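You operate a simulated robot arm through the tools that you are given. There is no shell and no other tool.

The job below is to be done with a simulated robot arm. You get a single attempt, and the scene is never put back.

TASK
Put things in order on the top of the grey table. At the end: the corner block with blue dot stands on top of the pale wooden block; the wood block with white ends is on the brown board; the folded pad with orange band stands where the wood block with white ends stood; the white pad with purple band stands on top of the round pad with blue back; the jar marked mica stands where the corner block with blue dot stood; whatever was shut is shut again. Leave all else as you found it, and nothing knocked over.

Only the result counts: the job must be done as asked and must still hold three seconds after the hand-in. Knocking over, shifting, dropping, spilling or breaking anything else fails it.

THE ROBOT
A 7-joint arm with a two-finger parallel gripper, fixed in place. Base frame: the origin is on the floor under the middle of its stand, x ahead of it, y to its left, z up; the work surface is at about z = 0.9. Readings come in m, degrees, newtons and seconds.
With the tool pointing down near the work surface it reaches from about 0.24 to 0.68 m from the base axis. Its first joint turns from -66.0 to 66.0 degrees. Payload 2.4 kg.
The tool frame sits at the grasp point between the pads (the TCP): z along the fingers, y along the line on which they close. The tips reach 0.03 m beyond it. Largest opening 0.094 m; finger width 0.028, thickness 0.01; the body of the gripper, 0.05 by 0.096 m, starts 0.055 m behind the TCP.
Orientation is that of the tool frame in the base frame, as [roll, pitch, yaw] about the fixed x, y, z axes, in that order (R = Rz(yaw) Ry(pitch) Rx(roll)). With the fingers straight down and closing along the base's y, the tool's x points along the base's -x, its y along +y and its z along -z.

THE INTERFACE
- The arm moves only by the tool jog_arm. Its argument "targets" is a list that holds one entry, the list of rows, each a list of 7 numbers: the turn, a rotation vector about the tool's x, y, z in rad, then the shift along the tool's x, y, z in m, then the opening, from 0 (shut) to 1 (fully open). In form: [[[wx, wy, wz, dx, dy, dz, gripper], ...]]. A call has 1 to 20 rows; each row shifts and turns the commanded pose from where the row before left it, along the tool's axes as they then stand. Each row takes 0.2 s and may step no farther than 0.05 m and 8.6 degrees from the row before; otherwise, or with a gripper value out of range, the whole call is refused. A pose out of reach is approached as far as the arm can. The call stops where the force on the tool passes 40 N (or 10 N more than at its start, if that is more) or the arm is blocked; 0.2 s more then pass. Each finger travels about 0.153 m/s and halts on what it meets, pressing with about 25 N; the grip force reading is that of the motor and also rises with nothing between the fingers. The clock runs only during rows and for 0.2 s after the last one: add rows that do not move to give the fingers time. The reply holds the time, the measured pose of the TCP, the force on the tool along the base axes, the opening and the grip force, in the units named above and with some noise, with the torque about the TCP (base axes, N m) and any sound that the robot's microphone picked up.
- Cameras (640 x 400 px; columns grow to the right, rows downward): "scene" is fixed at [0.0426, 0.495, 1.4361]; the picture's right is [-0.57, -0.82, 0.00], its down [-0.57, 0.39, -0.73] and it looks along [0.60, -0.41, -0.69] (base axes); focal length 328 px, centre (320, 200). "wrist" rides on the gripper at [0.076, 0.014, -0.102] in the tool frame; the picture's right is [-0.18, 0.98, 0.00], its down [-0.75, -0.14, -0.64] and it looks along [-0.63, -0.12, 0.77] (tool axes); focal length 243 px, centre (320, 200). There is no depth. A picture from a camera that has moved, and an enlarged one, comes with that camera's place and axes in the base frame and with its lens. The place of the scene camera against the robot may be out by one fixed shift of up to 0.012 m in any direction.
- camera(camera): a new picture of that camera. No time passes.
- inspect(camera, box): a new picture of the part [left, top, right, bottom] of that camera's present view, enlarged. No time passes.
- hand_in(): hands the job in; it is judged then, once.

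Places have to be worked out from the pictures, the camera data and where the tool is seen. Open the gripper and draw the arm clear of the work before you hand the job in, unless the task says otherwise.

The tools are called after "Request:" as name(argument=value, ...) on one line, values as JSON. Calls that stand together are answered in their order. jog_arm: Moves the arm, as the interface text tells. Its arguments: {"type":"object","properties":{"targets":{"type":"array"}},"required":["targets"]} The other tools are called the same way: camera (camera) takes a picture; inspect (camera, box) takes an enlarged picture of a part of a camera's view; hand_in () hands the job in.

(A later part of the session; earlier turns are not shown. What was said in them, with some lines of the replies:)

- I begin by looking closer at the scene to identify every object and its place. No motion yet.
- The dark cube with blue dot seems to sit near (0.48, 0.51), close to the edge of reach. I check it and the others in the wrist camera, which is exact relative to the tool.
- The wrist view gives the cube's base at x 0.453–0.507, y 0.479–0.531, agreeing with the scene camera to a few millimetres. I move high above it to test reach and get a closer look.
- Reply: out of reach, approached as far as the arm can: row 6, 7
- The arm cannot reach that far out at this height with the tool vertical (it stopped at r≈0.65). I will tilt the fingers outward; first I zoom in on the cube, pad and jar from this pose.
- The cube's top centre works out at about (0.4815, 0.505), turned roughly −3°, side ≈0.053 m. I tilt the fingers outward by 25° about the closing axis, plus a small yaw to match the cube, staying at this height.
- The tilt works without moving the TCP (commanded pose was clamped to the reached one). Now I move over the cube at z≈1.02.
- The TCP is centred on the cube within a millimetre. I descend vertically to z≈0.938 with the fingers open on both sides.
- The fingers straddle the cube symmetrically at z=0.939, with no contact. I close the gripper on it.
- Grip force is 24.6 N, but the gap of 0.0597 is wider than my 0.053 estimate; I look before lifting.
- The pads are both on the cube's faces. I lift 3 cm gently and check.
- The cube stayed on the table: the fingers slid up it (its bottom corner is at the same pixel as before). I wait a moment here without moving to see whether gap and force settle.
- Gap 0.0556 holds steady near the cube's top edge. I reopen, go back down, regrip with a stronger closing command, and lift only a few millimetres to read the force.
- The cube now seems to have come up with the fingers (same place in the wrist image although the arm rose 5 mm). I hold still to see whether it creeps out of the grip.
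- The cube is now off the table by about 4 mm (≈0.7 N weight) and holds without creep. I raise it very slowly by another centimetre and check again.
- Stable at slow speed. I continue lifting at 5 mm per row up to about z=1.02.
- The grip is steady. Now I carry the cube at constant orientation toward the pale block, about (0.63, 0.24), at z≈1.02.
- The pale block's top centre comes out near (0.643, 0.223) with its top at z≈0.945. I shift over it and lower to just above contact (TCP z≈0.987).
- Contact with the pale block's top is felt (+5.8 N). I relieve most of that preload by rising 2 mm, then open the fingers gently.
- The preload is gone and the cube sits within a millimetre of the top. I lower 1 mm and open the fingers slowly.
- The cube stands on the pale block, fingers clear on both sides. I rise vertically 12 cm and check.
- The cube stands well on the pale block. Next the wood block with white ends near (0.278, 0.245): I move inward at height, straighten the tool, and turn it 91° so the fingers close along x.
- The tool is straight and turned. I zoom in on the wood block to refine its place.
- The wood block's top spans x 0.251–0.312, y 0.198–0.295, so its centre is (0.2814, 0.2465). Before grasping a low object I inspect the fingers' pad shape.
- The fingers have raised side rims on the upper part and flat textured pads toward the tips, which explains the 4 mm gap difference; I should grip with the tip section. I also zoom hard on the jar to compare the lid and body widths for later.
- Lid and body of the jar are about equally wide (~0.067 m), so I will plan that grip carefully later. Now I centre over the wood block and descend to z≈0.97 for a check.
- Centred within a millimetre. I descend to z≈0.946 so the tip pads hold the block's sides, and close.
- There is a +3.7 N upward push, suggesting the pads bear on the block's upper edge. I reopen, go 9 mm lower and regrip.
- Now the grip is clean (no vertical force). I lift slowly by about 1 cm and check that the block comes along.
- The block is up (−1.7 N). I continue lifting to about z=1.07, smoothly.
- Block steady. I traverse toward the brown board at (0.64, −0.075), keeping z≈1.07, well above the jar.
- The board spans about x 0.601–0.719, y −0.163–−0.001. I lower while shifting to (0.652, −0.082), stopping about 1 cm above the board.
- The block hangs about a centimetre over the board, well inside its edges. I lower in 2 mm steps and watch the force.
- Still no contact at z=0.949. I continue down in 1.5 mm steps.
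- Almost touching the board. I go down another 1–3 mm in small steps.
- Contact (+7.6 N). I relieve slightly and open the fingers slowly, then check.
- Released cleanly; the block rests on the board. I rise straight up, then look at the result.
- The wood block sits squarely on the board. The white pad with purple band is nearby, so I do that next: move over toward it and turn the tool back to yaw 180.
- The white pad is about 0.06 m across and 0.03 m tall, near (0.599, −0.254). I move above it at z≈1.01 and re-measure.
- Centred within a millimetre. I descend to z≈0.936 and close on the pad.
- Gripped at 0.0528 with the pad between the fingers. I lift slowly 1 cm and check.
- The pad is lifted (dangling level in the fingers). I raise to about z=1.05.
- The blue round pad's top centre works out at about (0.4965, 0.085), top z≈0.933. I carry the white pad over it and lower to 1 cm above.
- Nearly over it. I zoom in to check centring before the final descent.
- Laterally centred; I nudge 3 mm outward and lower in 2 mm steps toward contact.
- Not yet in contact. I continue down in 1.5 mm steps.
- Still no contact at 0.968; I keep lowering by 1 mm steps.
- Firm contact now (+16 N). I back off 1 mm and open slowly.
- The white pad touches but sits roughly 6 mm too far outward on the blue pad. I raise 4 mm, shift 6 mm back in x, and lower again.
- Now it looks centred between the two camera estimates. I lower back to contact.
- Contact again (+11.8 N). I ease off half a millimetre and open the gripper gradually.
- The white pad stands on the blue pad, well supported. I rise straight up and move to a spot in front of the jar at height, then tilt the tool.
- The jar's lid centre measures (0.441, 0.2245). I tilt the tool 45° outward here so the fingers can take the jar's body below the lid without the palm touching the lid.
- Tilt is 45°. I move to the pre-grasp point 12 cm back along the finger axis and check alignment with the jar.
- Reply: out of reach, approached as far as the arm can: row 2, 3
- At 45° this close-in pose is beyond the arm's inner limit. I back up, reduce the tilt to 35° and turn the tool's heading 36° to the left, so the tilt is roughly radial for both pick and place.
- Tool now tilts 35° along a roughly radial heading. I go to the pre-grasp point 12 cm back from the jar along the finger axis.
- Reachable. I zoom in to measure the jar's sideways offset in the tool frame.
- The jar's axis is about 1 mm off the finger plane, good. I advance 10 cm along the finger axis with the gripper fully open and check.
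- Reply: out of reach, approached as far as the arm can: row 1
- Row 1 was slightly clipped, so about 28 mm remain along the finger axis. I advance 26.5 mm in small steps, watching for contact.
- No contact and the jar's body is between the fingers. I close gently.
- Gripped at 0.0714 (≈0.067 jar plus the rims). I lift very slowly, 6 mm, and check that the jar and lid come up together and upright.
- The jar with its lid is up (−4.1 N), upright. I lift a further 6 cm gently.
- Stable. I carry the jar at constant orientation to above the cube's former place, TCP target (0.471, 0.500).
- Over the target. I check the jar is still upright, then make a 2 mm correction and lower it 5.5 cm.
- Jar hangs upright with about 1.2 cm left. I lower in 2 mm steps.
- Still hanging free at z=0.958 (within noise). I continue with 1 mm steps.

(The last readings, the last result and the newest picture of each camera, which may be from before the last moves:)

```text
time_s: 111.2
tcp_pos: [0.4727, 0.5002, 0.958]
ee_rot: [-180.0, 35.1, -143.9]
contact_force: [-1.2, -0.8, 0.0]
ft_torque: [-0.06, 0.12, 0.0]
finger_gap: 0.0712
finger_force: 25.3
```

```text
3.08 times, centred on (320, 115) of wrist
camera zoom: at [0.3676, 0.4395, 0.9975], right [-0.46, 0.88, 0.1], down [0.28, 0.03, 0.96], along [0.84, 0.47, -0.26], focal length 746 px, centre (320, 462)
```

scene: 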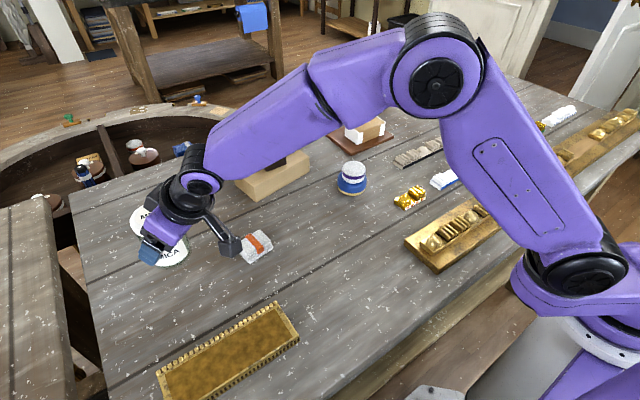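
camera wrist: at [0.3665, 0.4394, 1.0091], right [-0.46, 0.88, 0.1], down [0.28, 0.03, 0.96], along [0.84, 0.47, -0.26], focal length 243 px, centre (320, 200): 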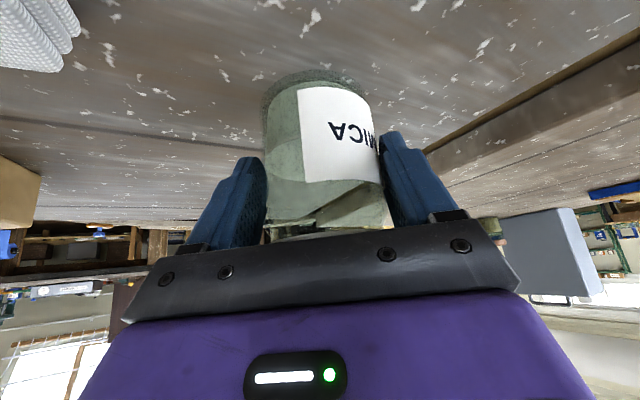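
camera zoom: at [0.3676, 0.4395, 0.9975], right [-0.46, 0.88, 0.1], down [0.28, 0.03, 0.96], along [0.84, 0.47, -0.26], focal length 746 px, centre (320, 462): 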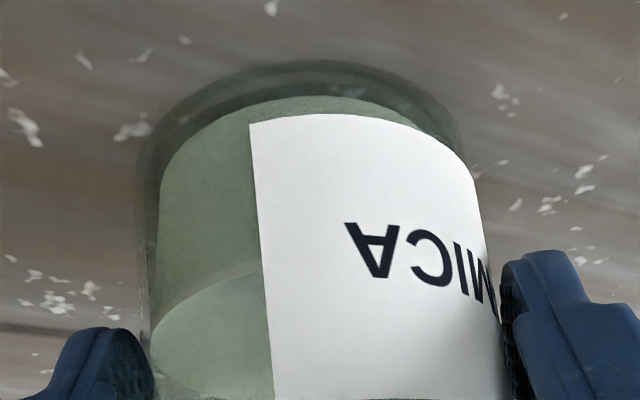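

The weight has transferred to the table (force from −3.9 to 0 N). I open the fingers slowly.

Request:
jog_arm(targets=[[[0, 0, 0, 0, 0, 0, 0.76], [0, 0, 0, 0, 0, 0, 0.78], [0, 0, 0, 0, 0, 0, 0.81], [0, 0, 0, 0, 0, 0, 0.86], [0, 0, 0, 0, 0, 0, 0.93], [0, 0, 0, 0, 0, 0, 1], [0, 0, 0, 0, 0, 0, 1]]])

Request:
camera(camera="wrist")

Request:
inspect(camera="scene", box=[110, 180, 270, 300])

```text
time_s: 112.8
tcp_pos: [0.4723, 0.4988, 0.9573]
ee_rot: [-179.9, 35.1, -144.0]
contact_force: [-0.2, -0.4, -0.7]
ft_torque: [0.02, -0.03, -0.03]
finger_gap: 0.0939
finger_force: 0.0
```

```text
taken
camera wrist: at [0.3676, 0.4394, 0.9972], right [-0.46, 0.88, 0.1], down [0.28, 0.03, 0.96], along [0.84, 0.47, -0.26], focal length 243 px, centre (320, 200)
```

wrist: 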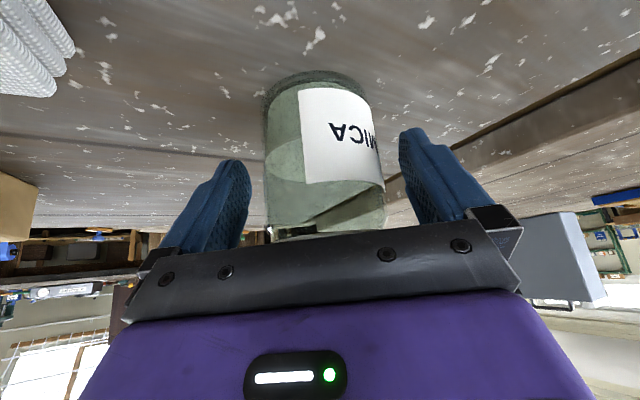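

```text
3.33 times, centred on (190, 240) of scene
camera zoom: at [0.0426, 0.495, 1.4361], right [-0.57, -0.82, 0.0], down [-0.57, 0.39, -0.73], along [0.6, -0.41, -0.69], focal length 1094 px, centre (753, 67)
```

zoom: 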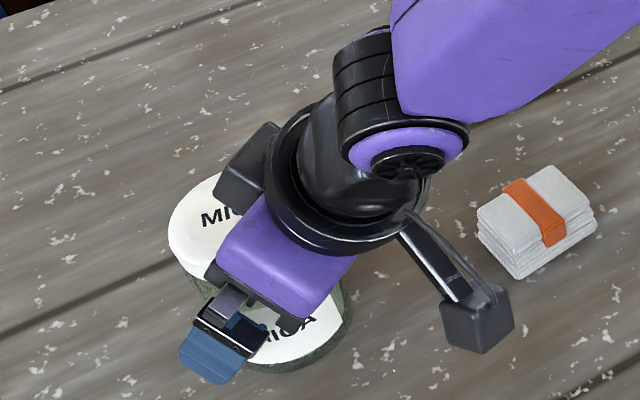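

Released and upright. I retract back along the finger axis 12 cm.

Request:
jog_arm(targets=[[[0, 0, 0, 0, 0, -0.005, 1], [0, 0, 0, 0, 0, -0.01, 1], [0, 0, 0, 0, 0, -0.015, 1], [0, 0, 0, 0, 0, -0.02, 1], [0, 0, 0, 0, 0, -0.025, 1], [0, 0, 0, 0, 0, -0.025, 1], [0, 0, 0, 0, 0, -0.02, 1], [0, 0, 0, 0, 0, 0, 1]]])

Request:
camera(camera="wrist")

Request:
camera(camera="scene")

```text
time_s: 114.6
tcp_pos: [0.4173, 0.4582, 1.0569]
ee_rot: [-179.9, 35.1, -143.9]
contact_force: [0.1, -0.1, 0.8]
ft_torque: [-0.04, 0.03, -0.01]
finger_gap: 0.0941
finger_force: 0.1
```

```text
taken
camera wrist: at [0.3114, 0.398, 1.0963], right [-0.46, 0.88, 0.1], down [0.28, 0.03, 0.96], along [0.84, 0.47, -0.26], focal length 243 px, centre (320, 200)
```

wrist: 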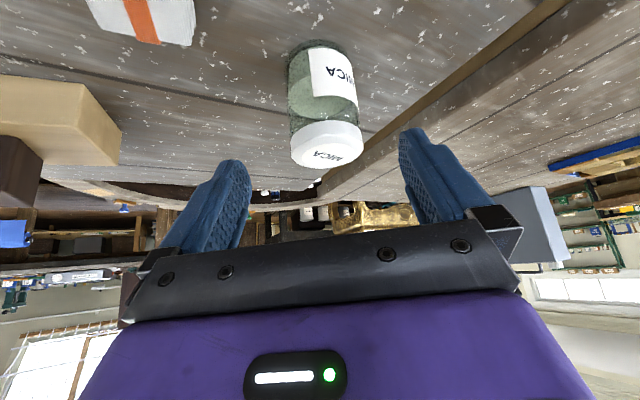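

```text
taken
```

scene: 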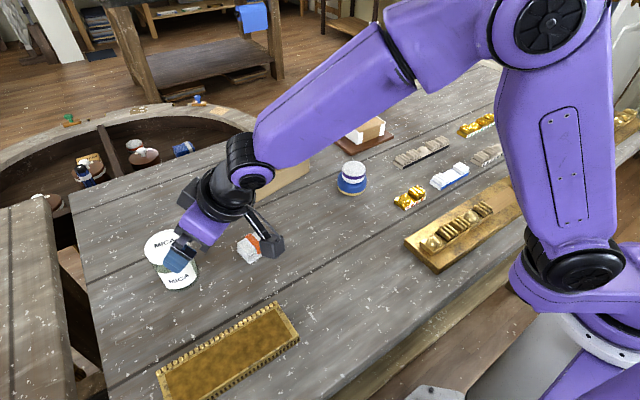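

The jar stands upright with its lid on at the cube's old place. I move away, straighten the tool and turn it to about yaw 188° for the folded pad.

Request:
jog_arm(targets=[[[0, 0, 0, 0.003, -0.0243, -0.0265, 1], [0, 0, 0, 0.003, -0.0243, -0.0265, 1], [0, 0.1225, 0, 0, 0, 0, 1], [0, 0.1225, 0, 0, 0, 0, 1], [0, 0.1225, 0, 0, 0, 0, 1], [0, 0.1225, 0, 0, 0, 0, 1], [0, 0.1226, 0, 0, 0, 0, 1], [0, 0, 0.1226, 0, 0, 0, 1], [0, 0, 0.1226, 0, 0, 0, 1], [0, 0, 0.1226, 0, 0, 0, 1], [0, 0, 0.1226, 0, 0, 0, 1], [0, 0, 0, 0, 0, 0, 1], [0, 0, 0, 0, 0, 0, 1]]])

Request:
camera(camera="wrist")

Request:
camera(camera="scene")

```text
time_s: 117.4
tcp_pos: [0.4162, 0.3982, 1.0956]
ee_rot: [-179.8, 0.0, -172.1]
contact_force: [0.0, 0.4, -0.4]
ft_torque: [0.05, -0.01, 0.01]
finger_gap: 0.0941
finger_force: 0.0
```

```text
taken
camera wrist: at [0.34, 0.4023, 1.1974], right [0.05, 1.0, 0.0], down [0.77, -0.04, 0.64], along [0.64, -0.03, -0.77], focal length 243 px, centre (320, 200)
```

wrist: 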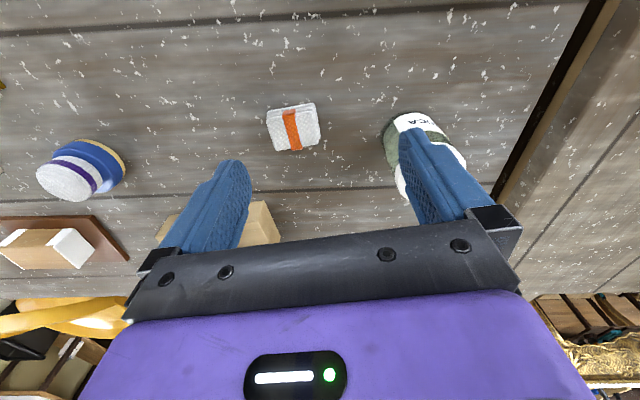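

```text
taken
```

scene: 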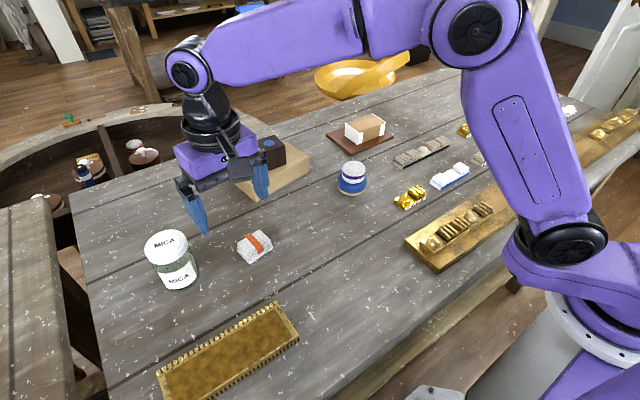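

Request:
inspect(camera="wrist", box=[240, 80, 352, 170])

Request:
inspect(camera="scene", box=[130, 210, 290, 310])

```text
4.44 times, centred on (296, 125) of wrist
camera zoom: at [0.34, 0.4023, 1.1974], right [0.05, 1.0, 0.0], down [0.77, -0.04, 0.64], along [0.64, -0.03, -0.77], focal length 1078 px, centre (427, 533)
```

zoom: 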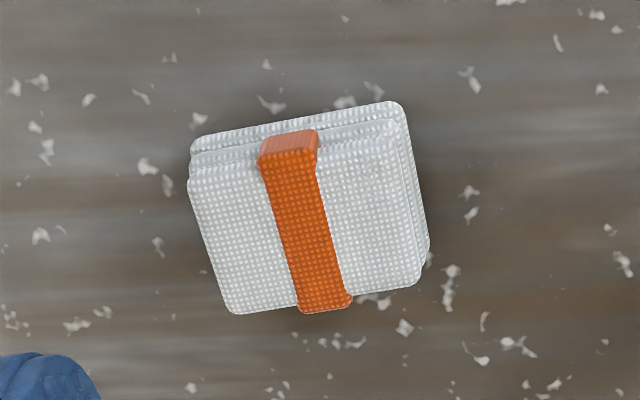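

```text
4.00 times, centred on (210, 260) of scene
camera zoom: at [0.0426, 0.495, 1.4361], right [-0.57, -0.82, 0.0], down [-0.57, 0.39, -0.73], along [0.6, -0.41, -0.69], focal length 1312 px, centre (760, -40)
```

zoom: 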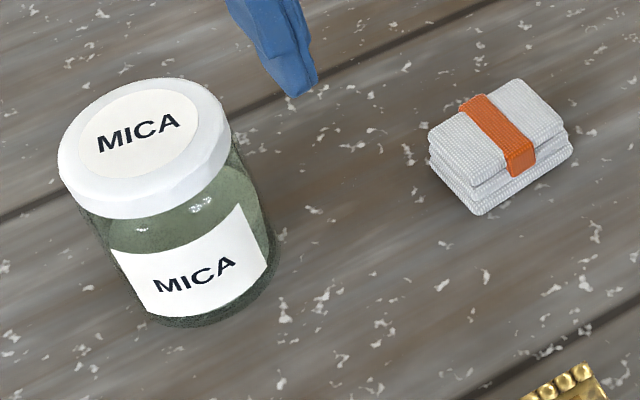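

The jar is within ~3 mm of the cube's old centre. The folded pad's centre is (0.462, 0.366), turned +8°, about 0.041×0.055; the tool yaw matches. I move above it.

Request:
jog_arm(targets=[[[0, 0, 0, -0.0203, -0.0194, 0, 1], [0, 0, 0, -0.0203, -0.0194, 0, 1], [0, 0, 0, 0, 0, 0.0275, 1], [0, 0, 0, 0, 0, 0.0275, 1], [0, 0, 0, 0, 0, 0.0275, 1], [0, 0, 0, 0, 0, 0.02, 1], [0, 0, 0, 0, 0, 0, 1], [0, 0, 0, 0, 0, 0, 1]]])

Request:
camera(camera="wrist")

Request:
inspect(camera="wrist", box=[250, 60, 400, 200])

Request:
inspect(camera="scene", box=[130, 170, 310, 290])

```text
time_s: 119.2
tcp_pos: [0.4602, 0.3661, 0.9941]
ee_rot: [-179.8, 0.0, -172.1]
contact_force: [-0.3, 0.3, 0.0]
ft_torque: [-0.02, 0.01, 0.01]
finger_gap: 0.0941
finger_force: 0.0
```

```text
taken
camera wrist: at [0.3846, 0.3693, 1.0958], right [0.05, 1.0, 0.0], down [0.77, -0.04, 0.64], along [0.64, -0.03, -0.77], focal length 243 px, centre (320, 200)
```

wrist: 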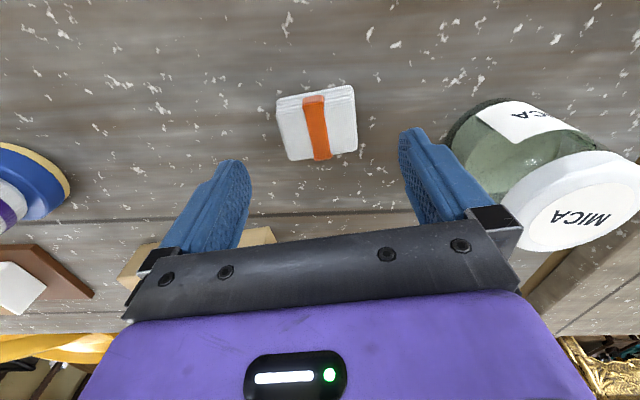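

```text
2.86 times, centred on (325, 130) of wrist
camera zoom: at [0.3846, 0.3693, 1.0958], right [0.05, 1.0, 0.0], down [0.77, -0.04, 0.64], along [0.64, -0.03, -0.77], focal length 693 px, centre (306, 400)
```

zoom: 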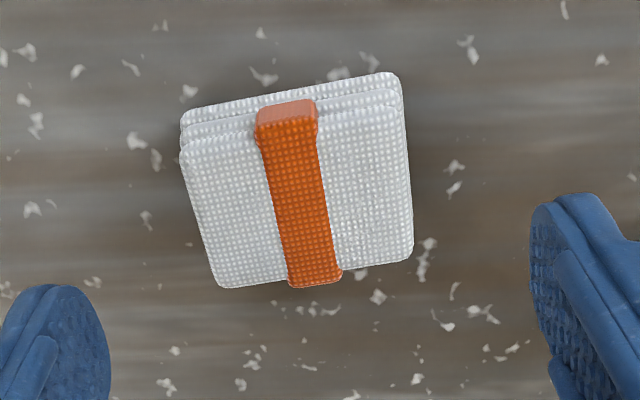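

```text
3.33 times, centred on (220, 230) of scene
camera zoom: at [0.0426, 0.495, 1.4361], right [-0.57, -0.82, 0.0], down [-0.57, 0.39, -0.73], along [0.6, -0.41, -0.69], focal length 1094 px, centre (653, 100)
```

zoom: 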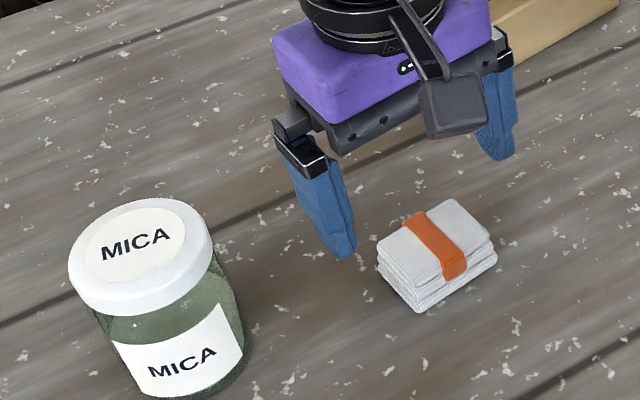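

Centred. I descend to z≈0.934 and close on the pad's ends.

Request:
jog_arm(targets=[[[0, 0, 0, 0, 0, 0.02, 1], [0, 0, 0, 0, 0, 0.02, 1], [0, 0, 0, 0, 0, 0.0125, 1], [0, 0, 0, 0, 0, 0.0075, 1], [0, 0, 0, 0, 0, 0, 1]]])

Request:
jog_arm(targets=[[[0, 0, 0, 0, 0, 0, 0.8], [0, 0, 0, 0, 0, 0, 0.65], [0, 0, 0, 0, 0, 0, 0.5], [0, 0, 0, 0, 0, 0, 0], [0, 0, 0, 0, 0, 0, 0]]])

Request:
camera(camera="wrist")

```text
time_s: 120.4
tcp_pos: [0.4603, 0.3658, 0.934]
ee_rot: [-179.9, 0.0, -172.1]
contact_force: [-0.6, -0.4, 0.0]
ft_torque: [0.0, 0.02, 0.0]
finger_gap: 0.0939
finger_force: 0.2
```

```text
time_s: 121.6
tcp_pos: [0.4618, 0.3671, 0.9352]
ee_rot: [-179.8, 0.2, -172.1]
contact_force: [0.6, -0.3, 8.1]
ft_torque: [0.01, -0.01, -0.04]
finger_gap: 0.0589
finger_force: 25.7
```

```text
taken
camera wrist: at [0.385, 0.3686, 1.0365], right [0.05, 1.0, 0.0], down [0.76, -0.04, 0.64], along [0.64, -0.03, -0.77], focal length 243 px, centre (320, 200)
```

wrist: 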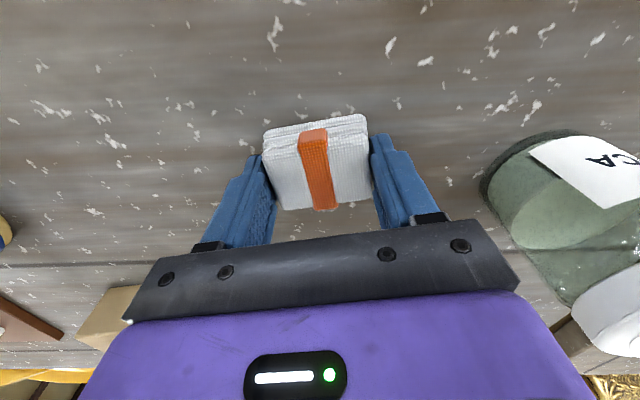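

The gap of 0.0589 with an 8 N upward push means the finger step is riding on the pad's top edge. I open, raise 8 mm so only the flat tips engage, and regrip.

Request:
jog_arm(targets=[[[0, 0, 0, 0, 0, 0, 0.7], [0, 0, 0, 0, 0, 0, 0.85], [0, 0, 0, 0, 0, -0.004, 0.85], [0, 0, 0, 0, 0, -0.004, 0.85], [0, 0, 0, 0, 0, 0, 0.85]]])

Request:
jog_arm(targets=[[[0, 0, 0, 0, 0, 0, 0.65], [0, 0, 0, 0, 0, 0, 0.5], [0, 0, 0, 0, 0, 0, 0], [0, 0, 0, 0, 0, 0, 0]]])

Request:
camera(camera="wrist")

```text
time_s: 122.8
tcp_pos: [0.4616, 0.3655, 0.9424]
ee_rot: [-180.0, -0.1, -172.1]
contact_force: [0.0, 0.5, 0.2]
ft_torque: [0.0, -0.01, -0.01]
finger_gap: 0.0798
finger_force: 0.1
```

```text
time_s: 123.8
tcp_pos: [0.4611, 0.3661, 0.9424]
ee_rot: [-179.9, -0.1, -172.0]
contact_force: [-0.1, -1.1, -0.3]
ft_torque: [0.02, -0.01, 0.0]
finger_gap: 0.0589
finger_force: 24.6
```

```text
taken
camera wrist: at [0.3853, 0.3686, 1.0435], right [0.05, 1.0, 0.0], down [0.77, -0.04, 0.64], along [0.64, -0.03, -0.77], focal length 243 px, centre (320, 200)
```

wrist: 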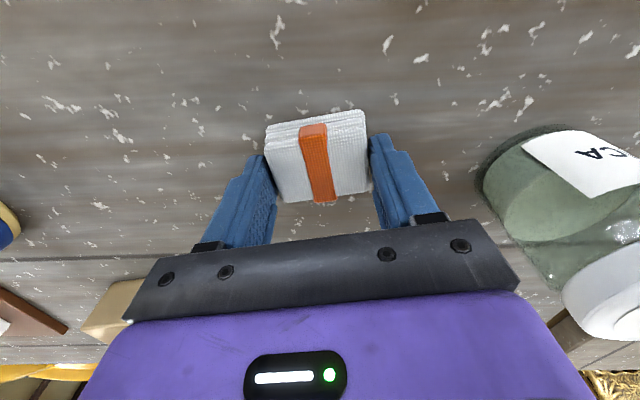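

Clean grip now (no vertical force). I lift slowly 1 cm and check.

Request:
jog_arm(targets=[[[0, 0, 0, 0, 0, -0.001, 0], [0, 0, 0, 0, 0, -0.002, 0], [0, 0, 0, 0, 0, -0.003, 0], [0, 0, 0, 0, 0, -0.003, 0], [0, 0, 0, 0, 0, -0.002, 0], [0, 0, 0, 0, 0, 0, 0]]])

Request:
camera(camera="wrist")

Request:
inspect(camera="scene", box=[190, 190, 310, 280])

```text
time_s: 125.2
tcp_pos: [0.4622, 0.3659, 0.9533]
ee_rot: [-179.9, 0.1, -172.2]
contact_force: [0.4, -0.8, -0.4]
ft_torque: [-0.01, 0.02, 0.02]
finger_gap: 0.0585
finger_force: 25.2
```

```text
taken
camera wrist: at [0.3858, 0.3693, 1.0547], right [0.05, 1.0, 0.0], down [0.77, -0.04, 0.64], along [0.64, -0.03, -0.77], focal length 243 px, centre (320, 200)
```

wrist: 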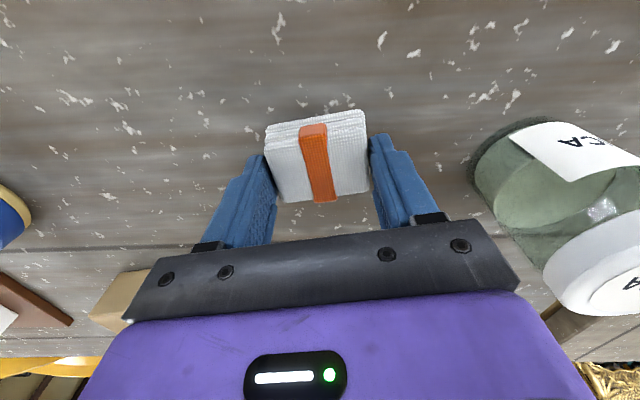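

```text
4.44 times, centred on (250, 235) of scene
camera zoom: at [0.0426, 0.495, 1.4361], right [-0.57, -0.82, 0.0], down [-0.57, 0.39, -0.73], along [0.6, -0.41, -0.69], focal length 1458 px, centre (631, 44)
```

zoom: 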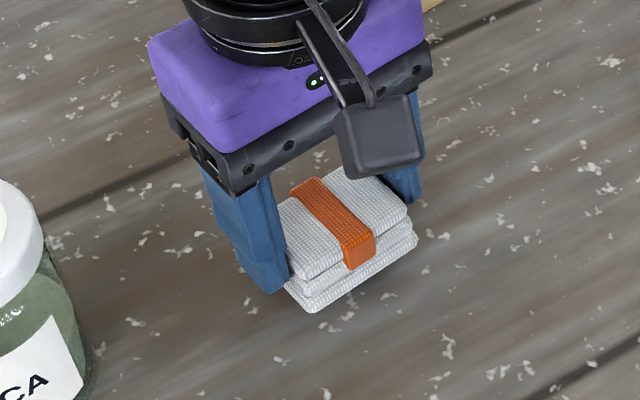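

The pad is lifted. I raise to z≈1.03, then carry it to the wood block's old place (0.281, 0.2465).

Request:
jog_arm(targets=[[[0, 0, 0, 0, 0, -0.004, 0], [0, 0, 0, 0, 0, -0.008, 0], [0, 0, 0, 0, 0, -0.011, 0], [0, 0, 0, 0, 0, -0.011, 0], [0, 0, 0, 0, 0, -0.011, 0], [0, 0, 0, 0, 0, -0.011, 0], [0, 0, 0, 0, 0, -0.011, 0], [0, 0, 0, 0, 0, -0.007, 0], [0, 0, 0, 0, 0, -0.003, 0], [0, 0, 0, 0, 0, 0, 0]]])

Request:
jog_arm(targets=[[[0, 0, 0, 0.0068, -0.0032, 0, 0], [0, 0, 0, 0.0135, -0.0065, 0, 0], [0, 0, 0, 0.018, -0.0086, 0, 0], [0, 0, 0, 0.018, -0.0086, 0, 0], [0, 0, 0, 0.018, -0.0086, 0, 0], [0, 0, 0, 0.018, -0.0086, 0, 0], [0, 0, 0, 0.018, -0.0086, 0, 0], [0, 0, 0, 0.018, -0.0086, 0, 0], [0, 0, 0, 0.018, -0.0086, 0, 0], [0, 0, 0, 0.018, -0.0086, 0, 0], [0, 0, 0, 0.018, -0.0086, 0, 0], [0, 0, 0, 0.009, -0.0043, 0, 0], [0, 0, 0, 0.004, -0.0019, 0, 0], [0, 0, 0, 0, 0, 0, 0]]])

Request:
camera(camera="wrist")

Request:
camera(camera="scene")

```text
time_s: 127.4
tcp_pos: [0.4634, 0.3643, 1.0293]
ee_rot: [-179.9, 0.0, -172.1]
contact_force: [0.8, 0.7, -0.3]
ft_torque: [0.0, 0.0, -0.02]
finger_gap: 0.0588
finger_force: 25.4
```

```text
time_s: 130.4
tcp_pos: [0.2813, 0.2466, 1.0291]
ee_rot: [-179.8, 0.1, -172.0]
contact_force: [0.2, -0.3, -1.5]
ft_torque: [-0.01, 0.04, -0.03]
finger_gap: 0.0587
finger_force: 24.7
```

```text
taken
camera wrist: at [0.2047, 0.2497, 1.1304], right [0.05, 1.0, 0.0], down [0.77, -0.04, 0.64], along [0.64, -0.03, -0.77], focal length 243 px, centre (320, 200)
```

wrist: 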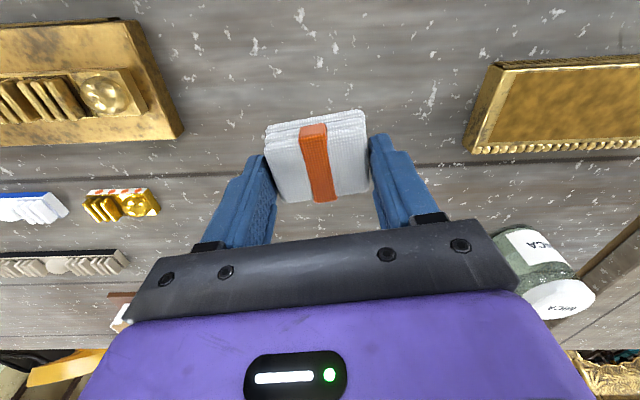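

```text
taken
```

scene: 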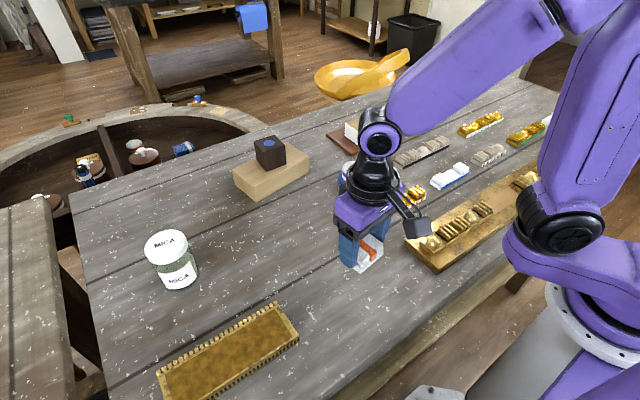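

Right above the spot. I lower to about 1 cm above the table.

Request:
jog_arm(targets=[[[0, 0, 0, 0, 0, 0.006, 0], [0, 0, 0, 0, 0, 0.012, 0], [0, 0, 0, 0, 0, 0.012, 0], [0, 0, 0, 0, 0, 0.012, 0], [0, 0, 0, 0, 0, 0.012, 0], [0, 0, 0, 0, 0, 0.012, 0], [0, 0, 0, 0, 0, 0.007, 0], [0, 0, 0, 0, 0, 0.003, 0], [0, 0, 0, 0, 0, 0, 0]]])

Request:
jog_arm(targets=[[[0, 0, 0, 0, 0, 0.002, 0], [0, 0, 0, 0, 0, 0.002, 0], [0, 0, 0, 0, 0, 0.002, 0], [0, 0, 0, 0, 0, 0.002, 0], [0, 0, 0, 0, 0, 0, 0]]])

Request:
inspect(camera="scene", box=[310, 200, 430, 310])

```text
time_s: 132.4
tcp_pos: [0.2811, 0.247, 0.954]
ee_rot: [-179.9, 0.0, -172.1]
contact_force: [-0.3, 0.2, 0.2]
ft_torque: [0.04, 0.0, -0.03]
finger_gap: 0.0586
finger_force: 25.2
```

```text
time_s: 133.6
tcp_pos: [0.281, 0.2479, 0.9468]
ee_rot: [-179.9, 0.0, -172.1]
contact_force: [0.0, -0.2, 0.2]
ft_torque: [0.01, 0.0, 0.02]
finger_gap: 0.0589
finger_force: 25.6
```

```text
3.64 times, centred on (370, 255) of scene
camera zoom: at [0.0426, 0.495, 1.4361], right [-0.57, -0.82, 0.0], down [-0.57, 0.39, -0.73], along [0.6, -0.41, -0.69], focal length 1193 px, centre (138, 0)
```

zoom: 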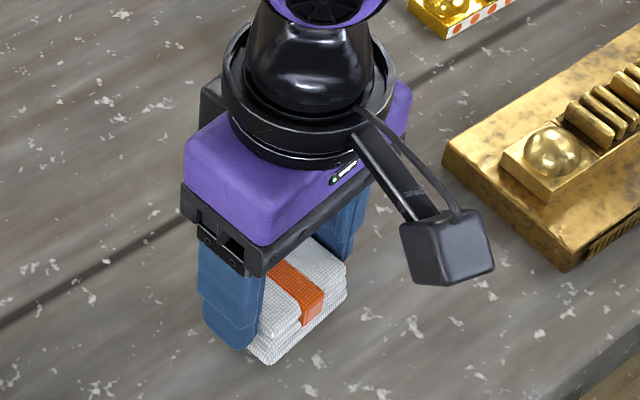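

Close to the table with no contact yet. I lower in 1 mm steps until it touches.

Request:
jog_arm(targets=[[[0, 0, 0, 0, 0, 0.001, 0], [0, 0, 0, 0, 0, 0.001, 0], [0, 0, 0, 0, 0, 0.001, 0], [0, 0, 0, 0, 0, 0, 0]]])

Request:
jog_arm(targets=[[[0, 0, 0, 0, 0, 0.001, 0], [0, 0, 0, 0, 0, 0, 0]]])

```text
time_s: 134.6
tcp_pos: [0.28, 0.2478, 0.9422]
ee_rot: [-179.9, 0.1, -172.1]
contact_force: [-0.1, -0.9, -0.4]
ft_torque: [-0.01, 0.02, -0.01]
finger_gap: 0.0589
finger_force: 25.5
```

```text
time_s: 135.2
tcp_pos: [0.2816, 0.2468, 0.943]
ee_rot: [-179.9, 0.0, -172.1]
contact_force: [-0.1, -0.7, -0.2]
ft_torque: [0.0, 0.01, -0.01]
finger_gap: 0.0588
finger_force: 25.1
```

Request:
jog_arm(targets=[[[0, 0, 0, 0, 0, 0.001, 0], [0, 0, 0, 0, 0, 0, 0]]])

Request:
inspect(camera="scene", box=[330, 250, 410, 310])

```text
time_s: 135.8
tcp_pos: [0.2828, 0.247, 0.9424]
ee_rot: [-179.9, 0.0, -172.1]
contact_force: [-0.3, -4.8, 18.2]
ft_torque: [-0.15, 0.07, -0.01]
finger_gap: 0.0587
finger_force: 25.3
```

```text
6.67 times, centred on (370, 280) of scene
camera zoom: at [0.0424, 0.4948, 1.4362], right [-0.57, -0.82, 0.0], down [-0.57, 0.39, -0.73], along [0.6, -0.41, -0.69], focal length 2188 px, centre (-13, -333)
```

zoom: 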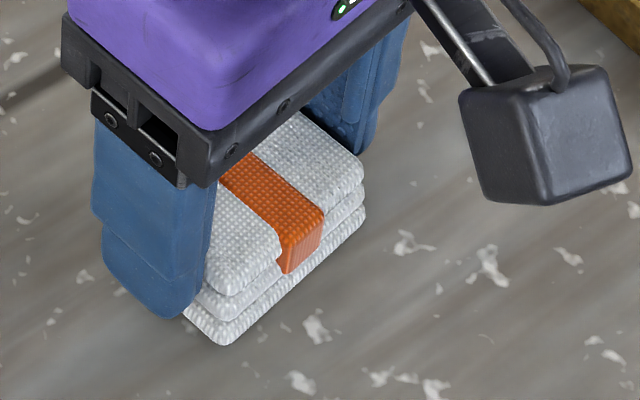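

The pad is on the table (+18 N). I ease off 1 mm, then open slowly.

Request:
jog_arm(targets=[[[0, 0, 0, 0, 0, -0.0009, 0], [0, 0, 0, 0, 0, 0, 0], [0, 0, 0, 0, 0, 0, 0.63], [0, 0, 0, 0, 0, 0, 0.68], [0, 0, 0, 0, 0, 0, 0.8], [0, 0, 0, 0, 0, 0, 1], [0, 0, 0, 0, 0, 0, 1]]])

Request:
camera(camera="wrist")

Request:
inspect(camera="scene", box=[320, 230, 420, 310])

```text
time_s: 137.4
tcp_pos: [0.2812, 0.2473, 0.9413]
ee_rot: [-179.9, 0.1, -172.1]
contact_force: [0.0, 0.7, -0.1]
ft_torque: [0.01, 0.0, -0.04]
finger_gap: 0.0938
finger_force: 0.2
```

```text
taken
camera wrist: at [0.2055, 0.25, 1.0438], right [0.05, 1.0, 0.0], down [0.77, -0.04, 0.64], along [0.64, -0.03, -0.77], focal length 243 px, centre (320, 200)
```

wrist: 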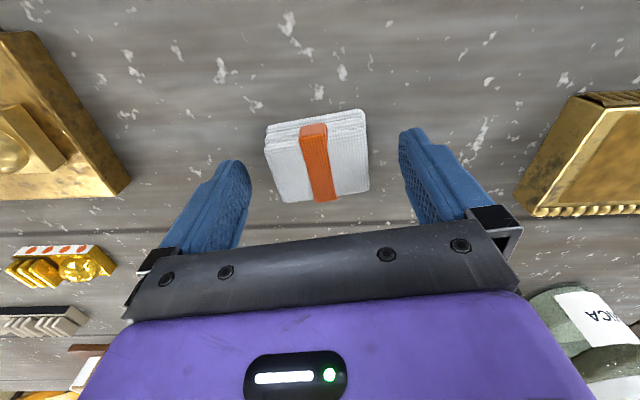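

```text
5.00 times, centred on (370, 270) of scene
camera zoom: at [0.0426, 0.495, 1.4361], right [-0.57, -0.82, 0.0], down [-0.57, 0.39, -0.73], along [0.6, -0.41, -0.69], focal length 1641 px, centre (70, -150)
```

zoom: 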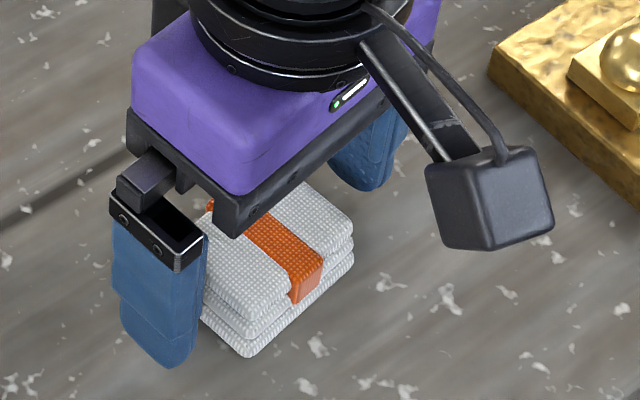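

The pad is placed and released. I rise straight up and draw back to a clear pose, then inspect everything.

Request:
jog_arm(targets=[[[0, 0, 0, 0, 0, -0.01, 1], [0, 0, 0, 0, 0, -0.025, 1], [0, 0, 0, 0, 0, -0.035, 1], [0, 0, 0, 0, 0, -0.04, 1], [0, 0, 0, 0, 0, -0.04, 1], [0, 0, 0, 0, 0, -0.035, 1], [0, 0, 0, 0, 0, -0.02, 1], [0, 0, 0, 0, 0, 0, 1]]])

Request:
camera(camera="wrist")

Request:
camera(camera="scene")

```text
time_s: 139.2
tcp_pos: [0.2817, 0.2464, 1.1466]
ee_rot: [-179.9, 0.1, -172.2]
contact_force: [0.2, 0.0, 0.3]
ft_torque: [0.01, 0.01, 0.01]
finger_gap: 0.0942
finger_force: 0.1
```

```text
taken
camera wrist: at [0.2056, 0.2497, 1.2475], right [0.05, 1.0, 0.0], down [0.77, -0.04, 0.64], along [0.64, -0.03, -0.77], focal length 243 px, centre (320, 200)
```

wrist: 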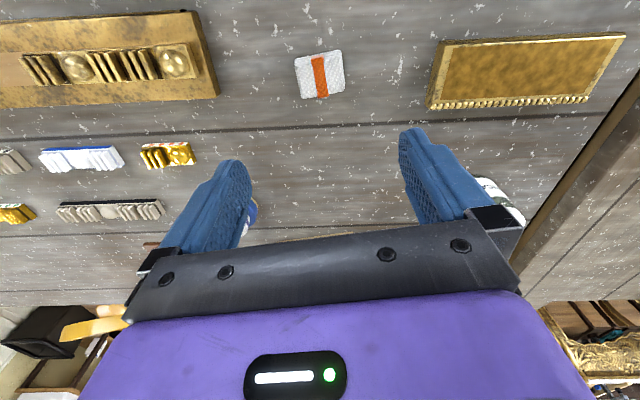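

```text
taken
```

scene: 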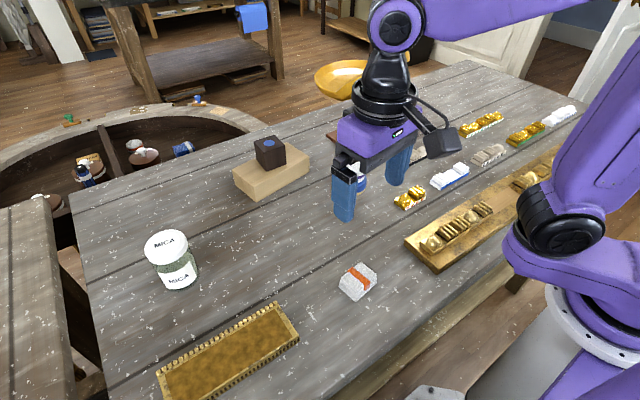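

The pad sits at ≈(0.279, 0.2465) as wanted. I move the arm sideways a little at height to uncover the view of the stack and the board.

Request:
jog_arm(targets=[[[0, 0, 0, 0, 0.02, -0.01, 1], [0, 0, 0, 0, 0.035, -0.01, 1], [0, 0, 0, 0, 0.035, -0.01, 1], [0, 0, 0, 0, 0.02, 0, 1], [0, 0, 0, 0, 0, 0, 1]]])

Request:
camera(camera="scene")

Request:
inspect(camera="scene", box=[320, 90, 480, 210])

Request:
inspect(camera="scene", box=[130, 110, 320, 300])

Request:
inspect(camera="scene", box=[320, 90, 640, 300])

```text
time_s: 140.4
tcp_pos: [0.2658, 0.3561, 1.1763]
ee_rot: [-179.9, -0.1, -172.1]
contact_force: [-0.7, -0.1, 0.2]
ft_torque: [0.0, -0.01, -0.04]
finger_gap: 0.0941
finger_force: 0.0
```

```text
taken
```

scene: 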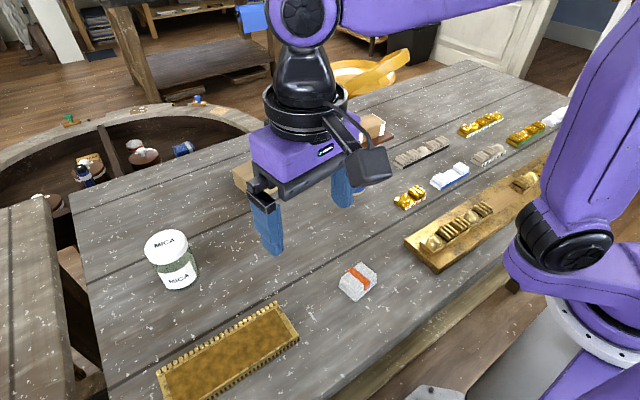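

```text
3.33 times, centred on (400, 150) of scene
camera zoom: at [0.0425, 0.4951, 1.4361], right [-0.57, -0.82, 0.0], down [-0.57, 0.39, -0.73], along [0.6, -0.41, -0.69], focal length 1094 px, centre (53, 367)
```

zoom: 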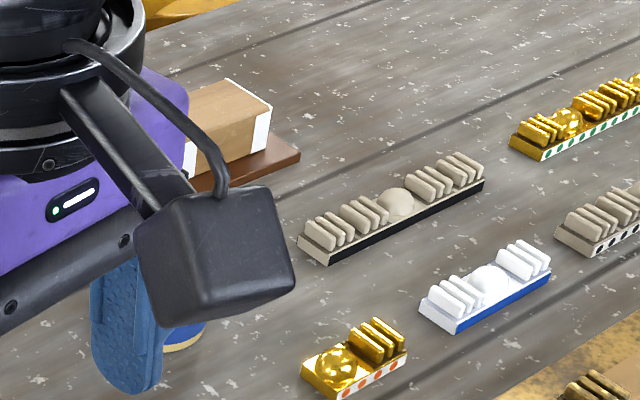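

```text
2.11 times, centred on (225, 205) of scene
camera zoom: at [0.0425, 0.4951, 1.4361], right [-0.57, -0.82, 0.0], down [-0.57, 0.39, -0.73], along [0.6, -0.41, -0.69], focal length 691 px, centre (520, 190)
```

zoom: 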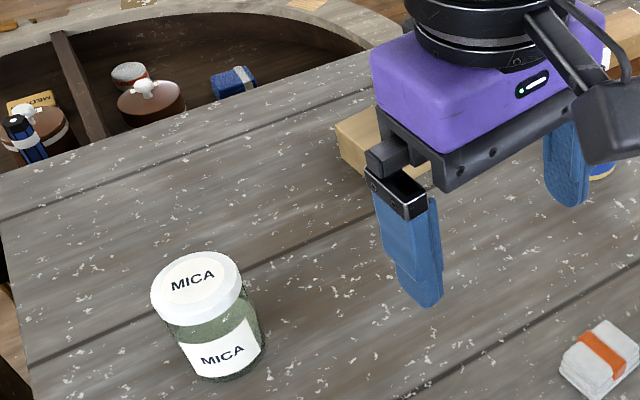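

```text
1.90 times, centred on (480, 195) of scene
camera zoom: at [0.0425, 0.4951, 1.4361], right [-0.57, -0.82, 0.0], down [-0.57, 0.39, -0.73], along [0.6, -0.41, -0.69], focal length 625 px, centre (15, 210)
```

zoom: 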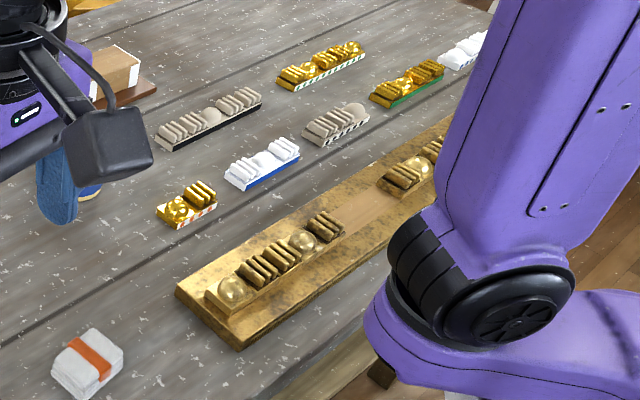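

The gripper hides the stack; I move the arm to the other side at height (around (0.35, 0.0, 1.2)), clear of all objects.

Request:
jog_arm(targets=[[[0, 0, 0, -0.0017, -0.0182, -0.0012, 1], [0, 0, 0, -0.0034, -0.0364, -0.0024, 1], [0, 0, 0, -0.0034, -0.0364, -0.0024, 1], [0, 0, 0, -0.0034, -0.0364, -0.0024, 1], [0, 0, 0, -0.0034, -0.0364, -0.0024, 1], [0, 0, 0, -0.0034, -0.0364, -0.0024, 1], [0, 0, 0, -0.0034, -0.0364, -0.0024, 1], [0, 0, 0, -0.0034, -0.0364, -0.0024, 1], [0, 0, 0, -0.0034, -0.0364, -0.0024, 1], [0, 0, 0, -0.0034, -0.0364, -0.0024, 1], [0, 0, 0, -0.0017, -0.0182, -0.0012, 1], [0, 0, 0, 0, 0, 0, 1]]])

Request:
camera(camera="scene")

Request:
inspect(camera="scene", box=[220, 100, 400, 220])

Request:
inspect(camera="scene", box=[130, 220, 400, 380])

Request:
camera(camera="wrist")

```text
time_s: 143.0
tcp_pos: [0.3499, -0.0018, 1.2012]
ee_rot: [-179.9, 0.0, -172.0]
contact_force: [-0.1, -0.4, 0.5]
ft_torque: [-0.01, -0.01, -0.02]
finger_gap: 0.0939
finger_force: 0.0
```

```text
taken
```

scene: 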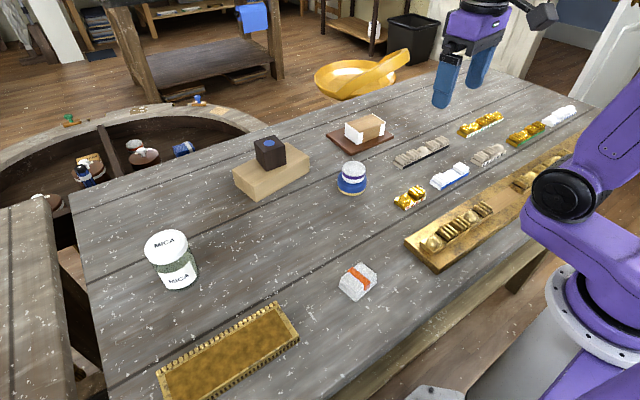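

```text
3.33 times, centred on (310, 160) of scene
camera zoom: at [0.0426, 0.495, 1.4361], right [-0.57, -0.82, 0.0], down [-0.57, 0.39, -0.73], along [0.6, -0.41, -0.69], focal length 1094 px, centre (353, 333)
```

zoom: 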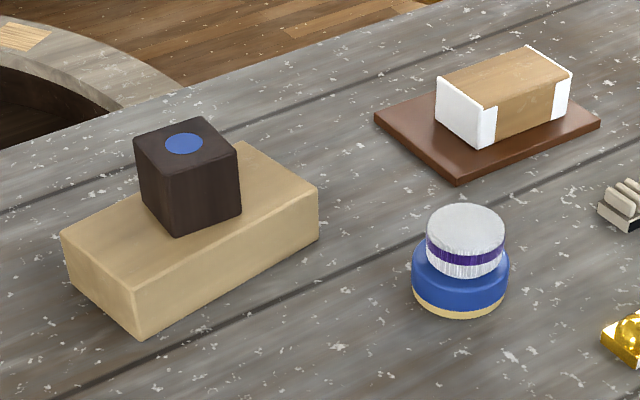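

```text
2.37 times, centred on (265, 300) of scene
camera zoom: at [0.0426, 0.495, 1.4361], right [-0.57, -0.82, 0.0], down [-0.57, 0.39, -0.73], along [0.6, -0.41, -0.69], focal length 778 px, centre (450, -37)
```

zoom: 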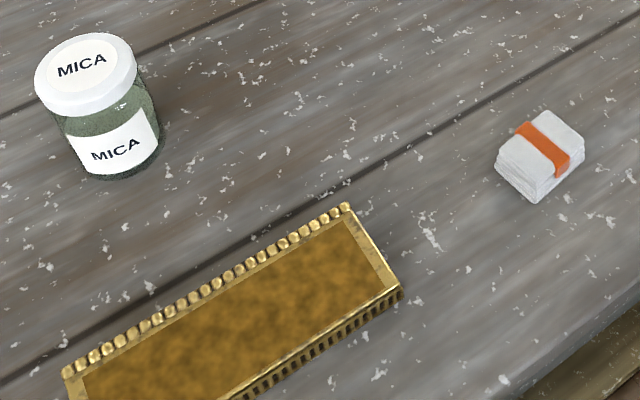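

```text
taken
camera wrist: at [0.274, 0.0016, 1.3033], right [0.05, 1.0, 0.0], down [0.77, -0.04, 0.64], along [0.64, -0.03, -0.77], focal length 243 px, centre (320, 200)
```

wrist: 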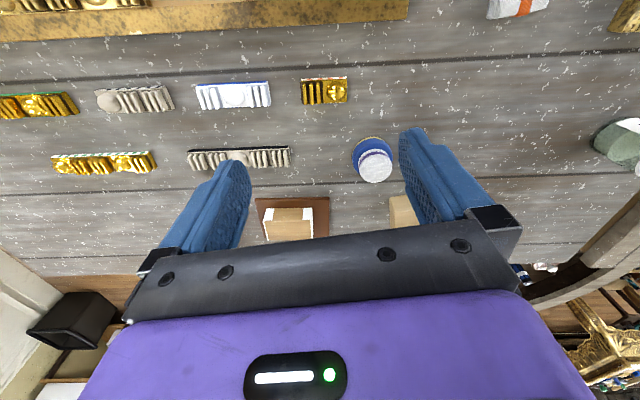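

All five items are in place and upright: the cube is on the pale block, the wood block on the board, the white pad on the blue pad. The folded pad is at the wood block's old spot, and the jar, lid still on, is at the cube's old spot. Nothing else looks moved, the gripper is open and the arm is clear, so I hand in.

Request:
hand_in()

```text
The job is handed in.
```

I finished the job and handed it in; I have not seen the judge's result. In the last pictures before the hand-in, everything looked as asked, and nothing had tipped or visibly moved out of place:

- **Corner block with blue dot:** it stands on top of the pale wooden block, near the middle.
- **Wood block with white ends:** it lies on the brown board, well inside the edges.
- **Folded pad with orange band:** it stands where the wood block stood, within about 3 mm by my measurement. It is turned about 8° from how the wood block lay.
- **White pad with purple band:** it stands on top of the round pad with blue back, about 6 mm off centre but fully supported.
- **Jar marked mica:** it stands where the corner block stood, within about 4 mm, with its lid still on.

Nothing had to be opened, so there was nothing to shut again. My first lift of the corner block slipped about 5 s in, but the block stayed standing on the table. The second grip held.

I opened the gripper and left the arm high and clear of the work.
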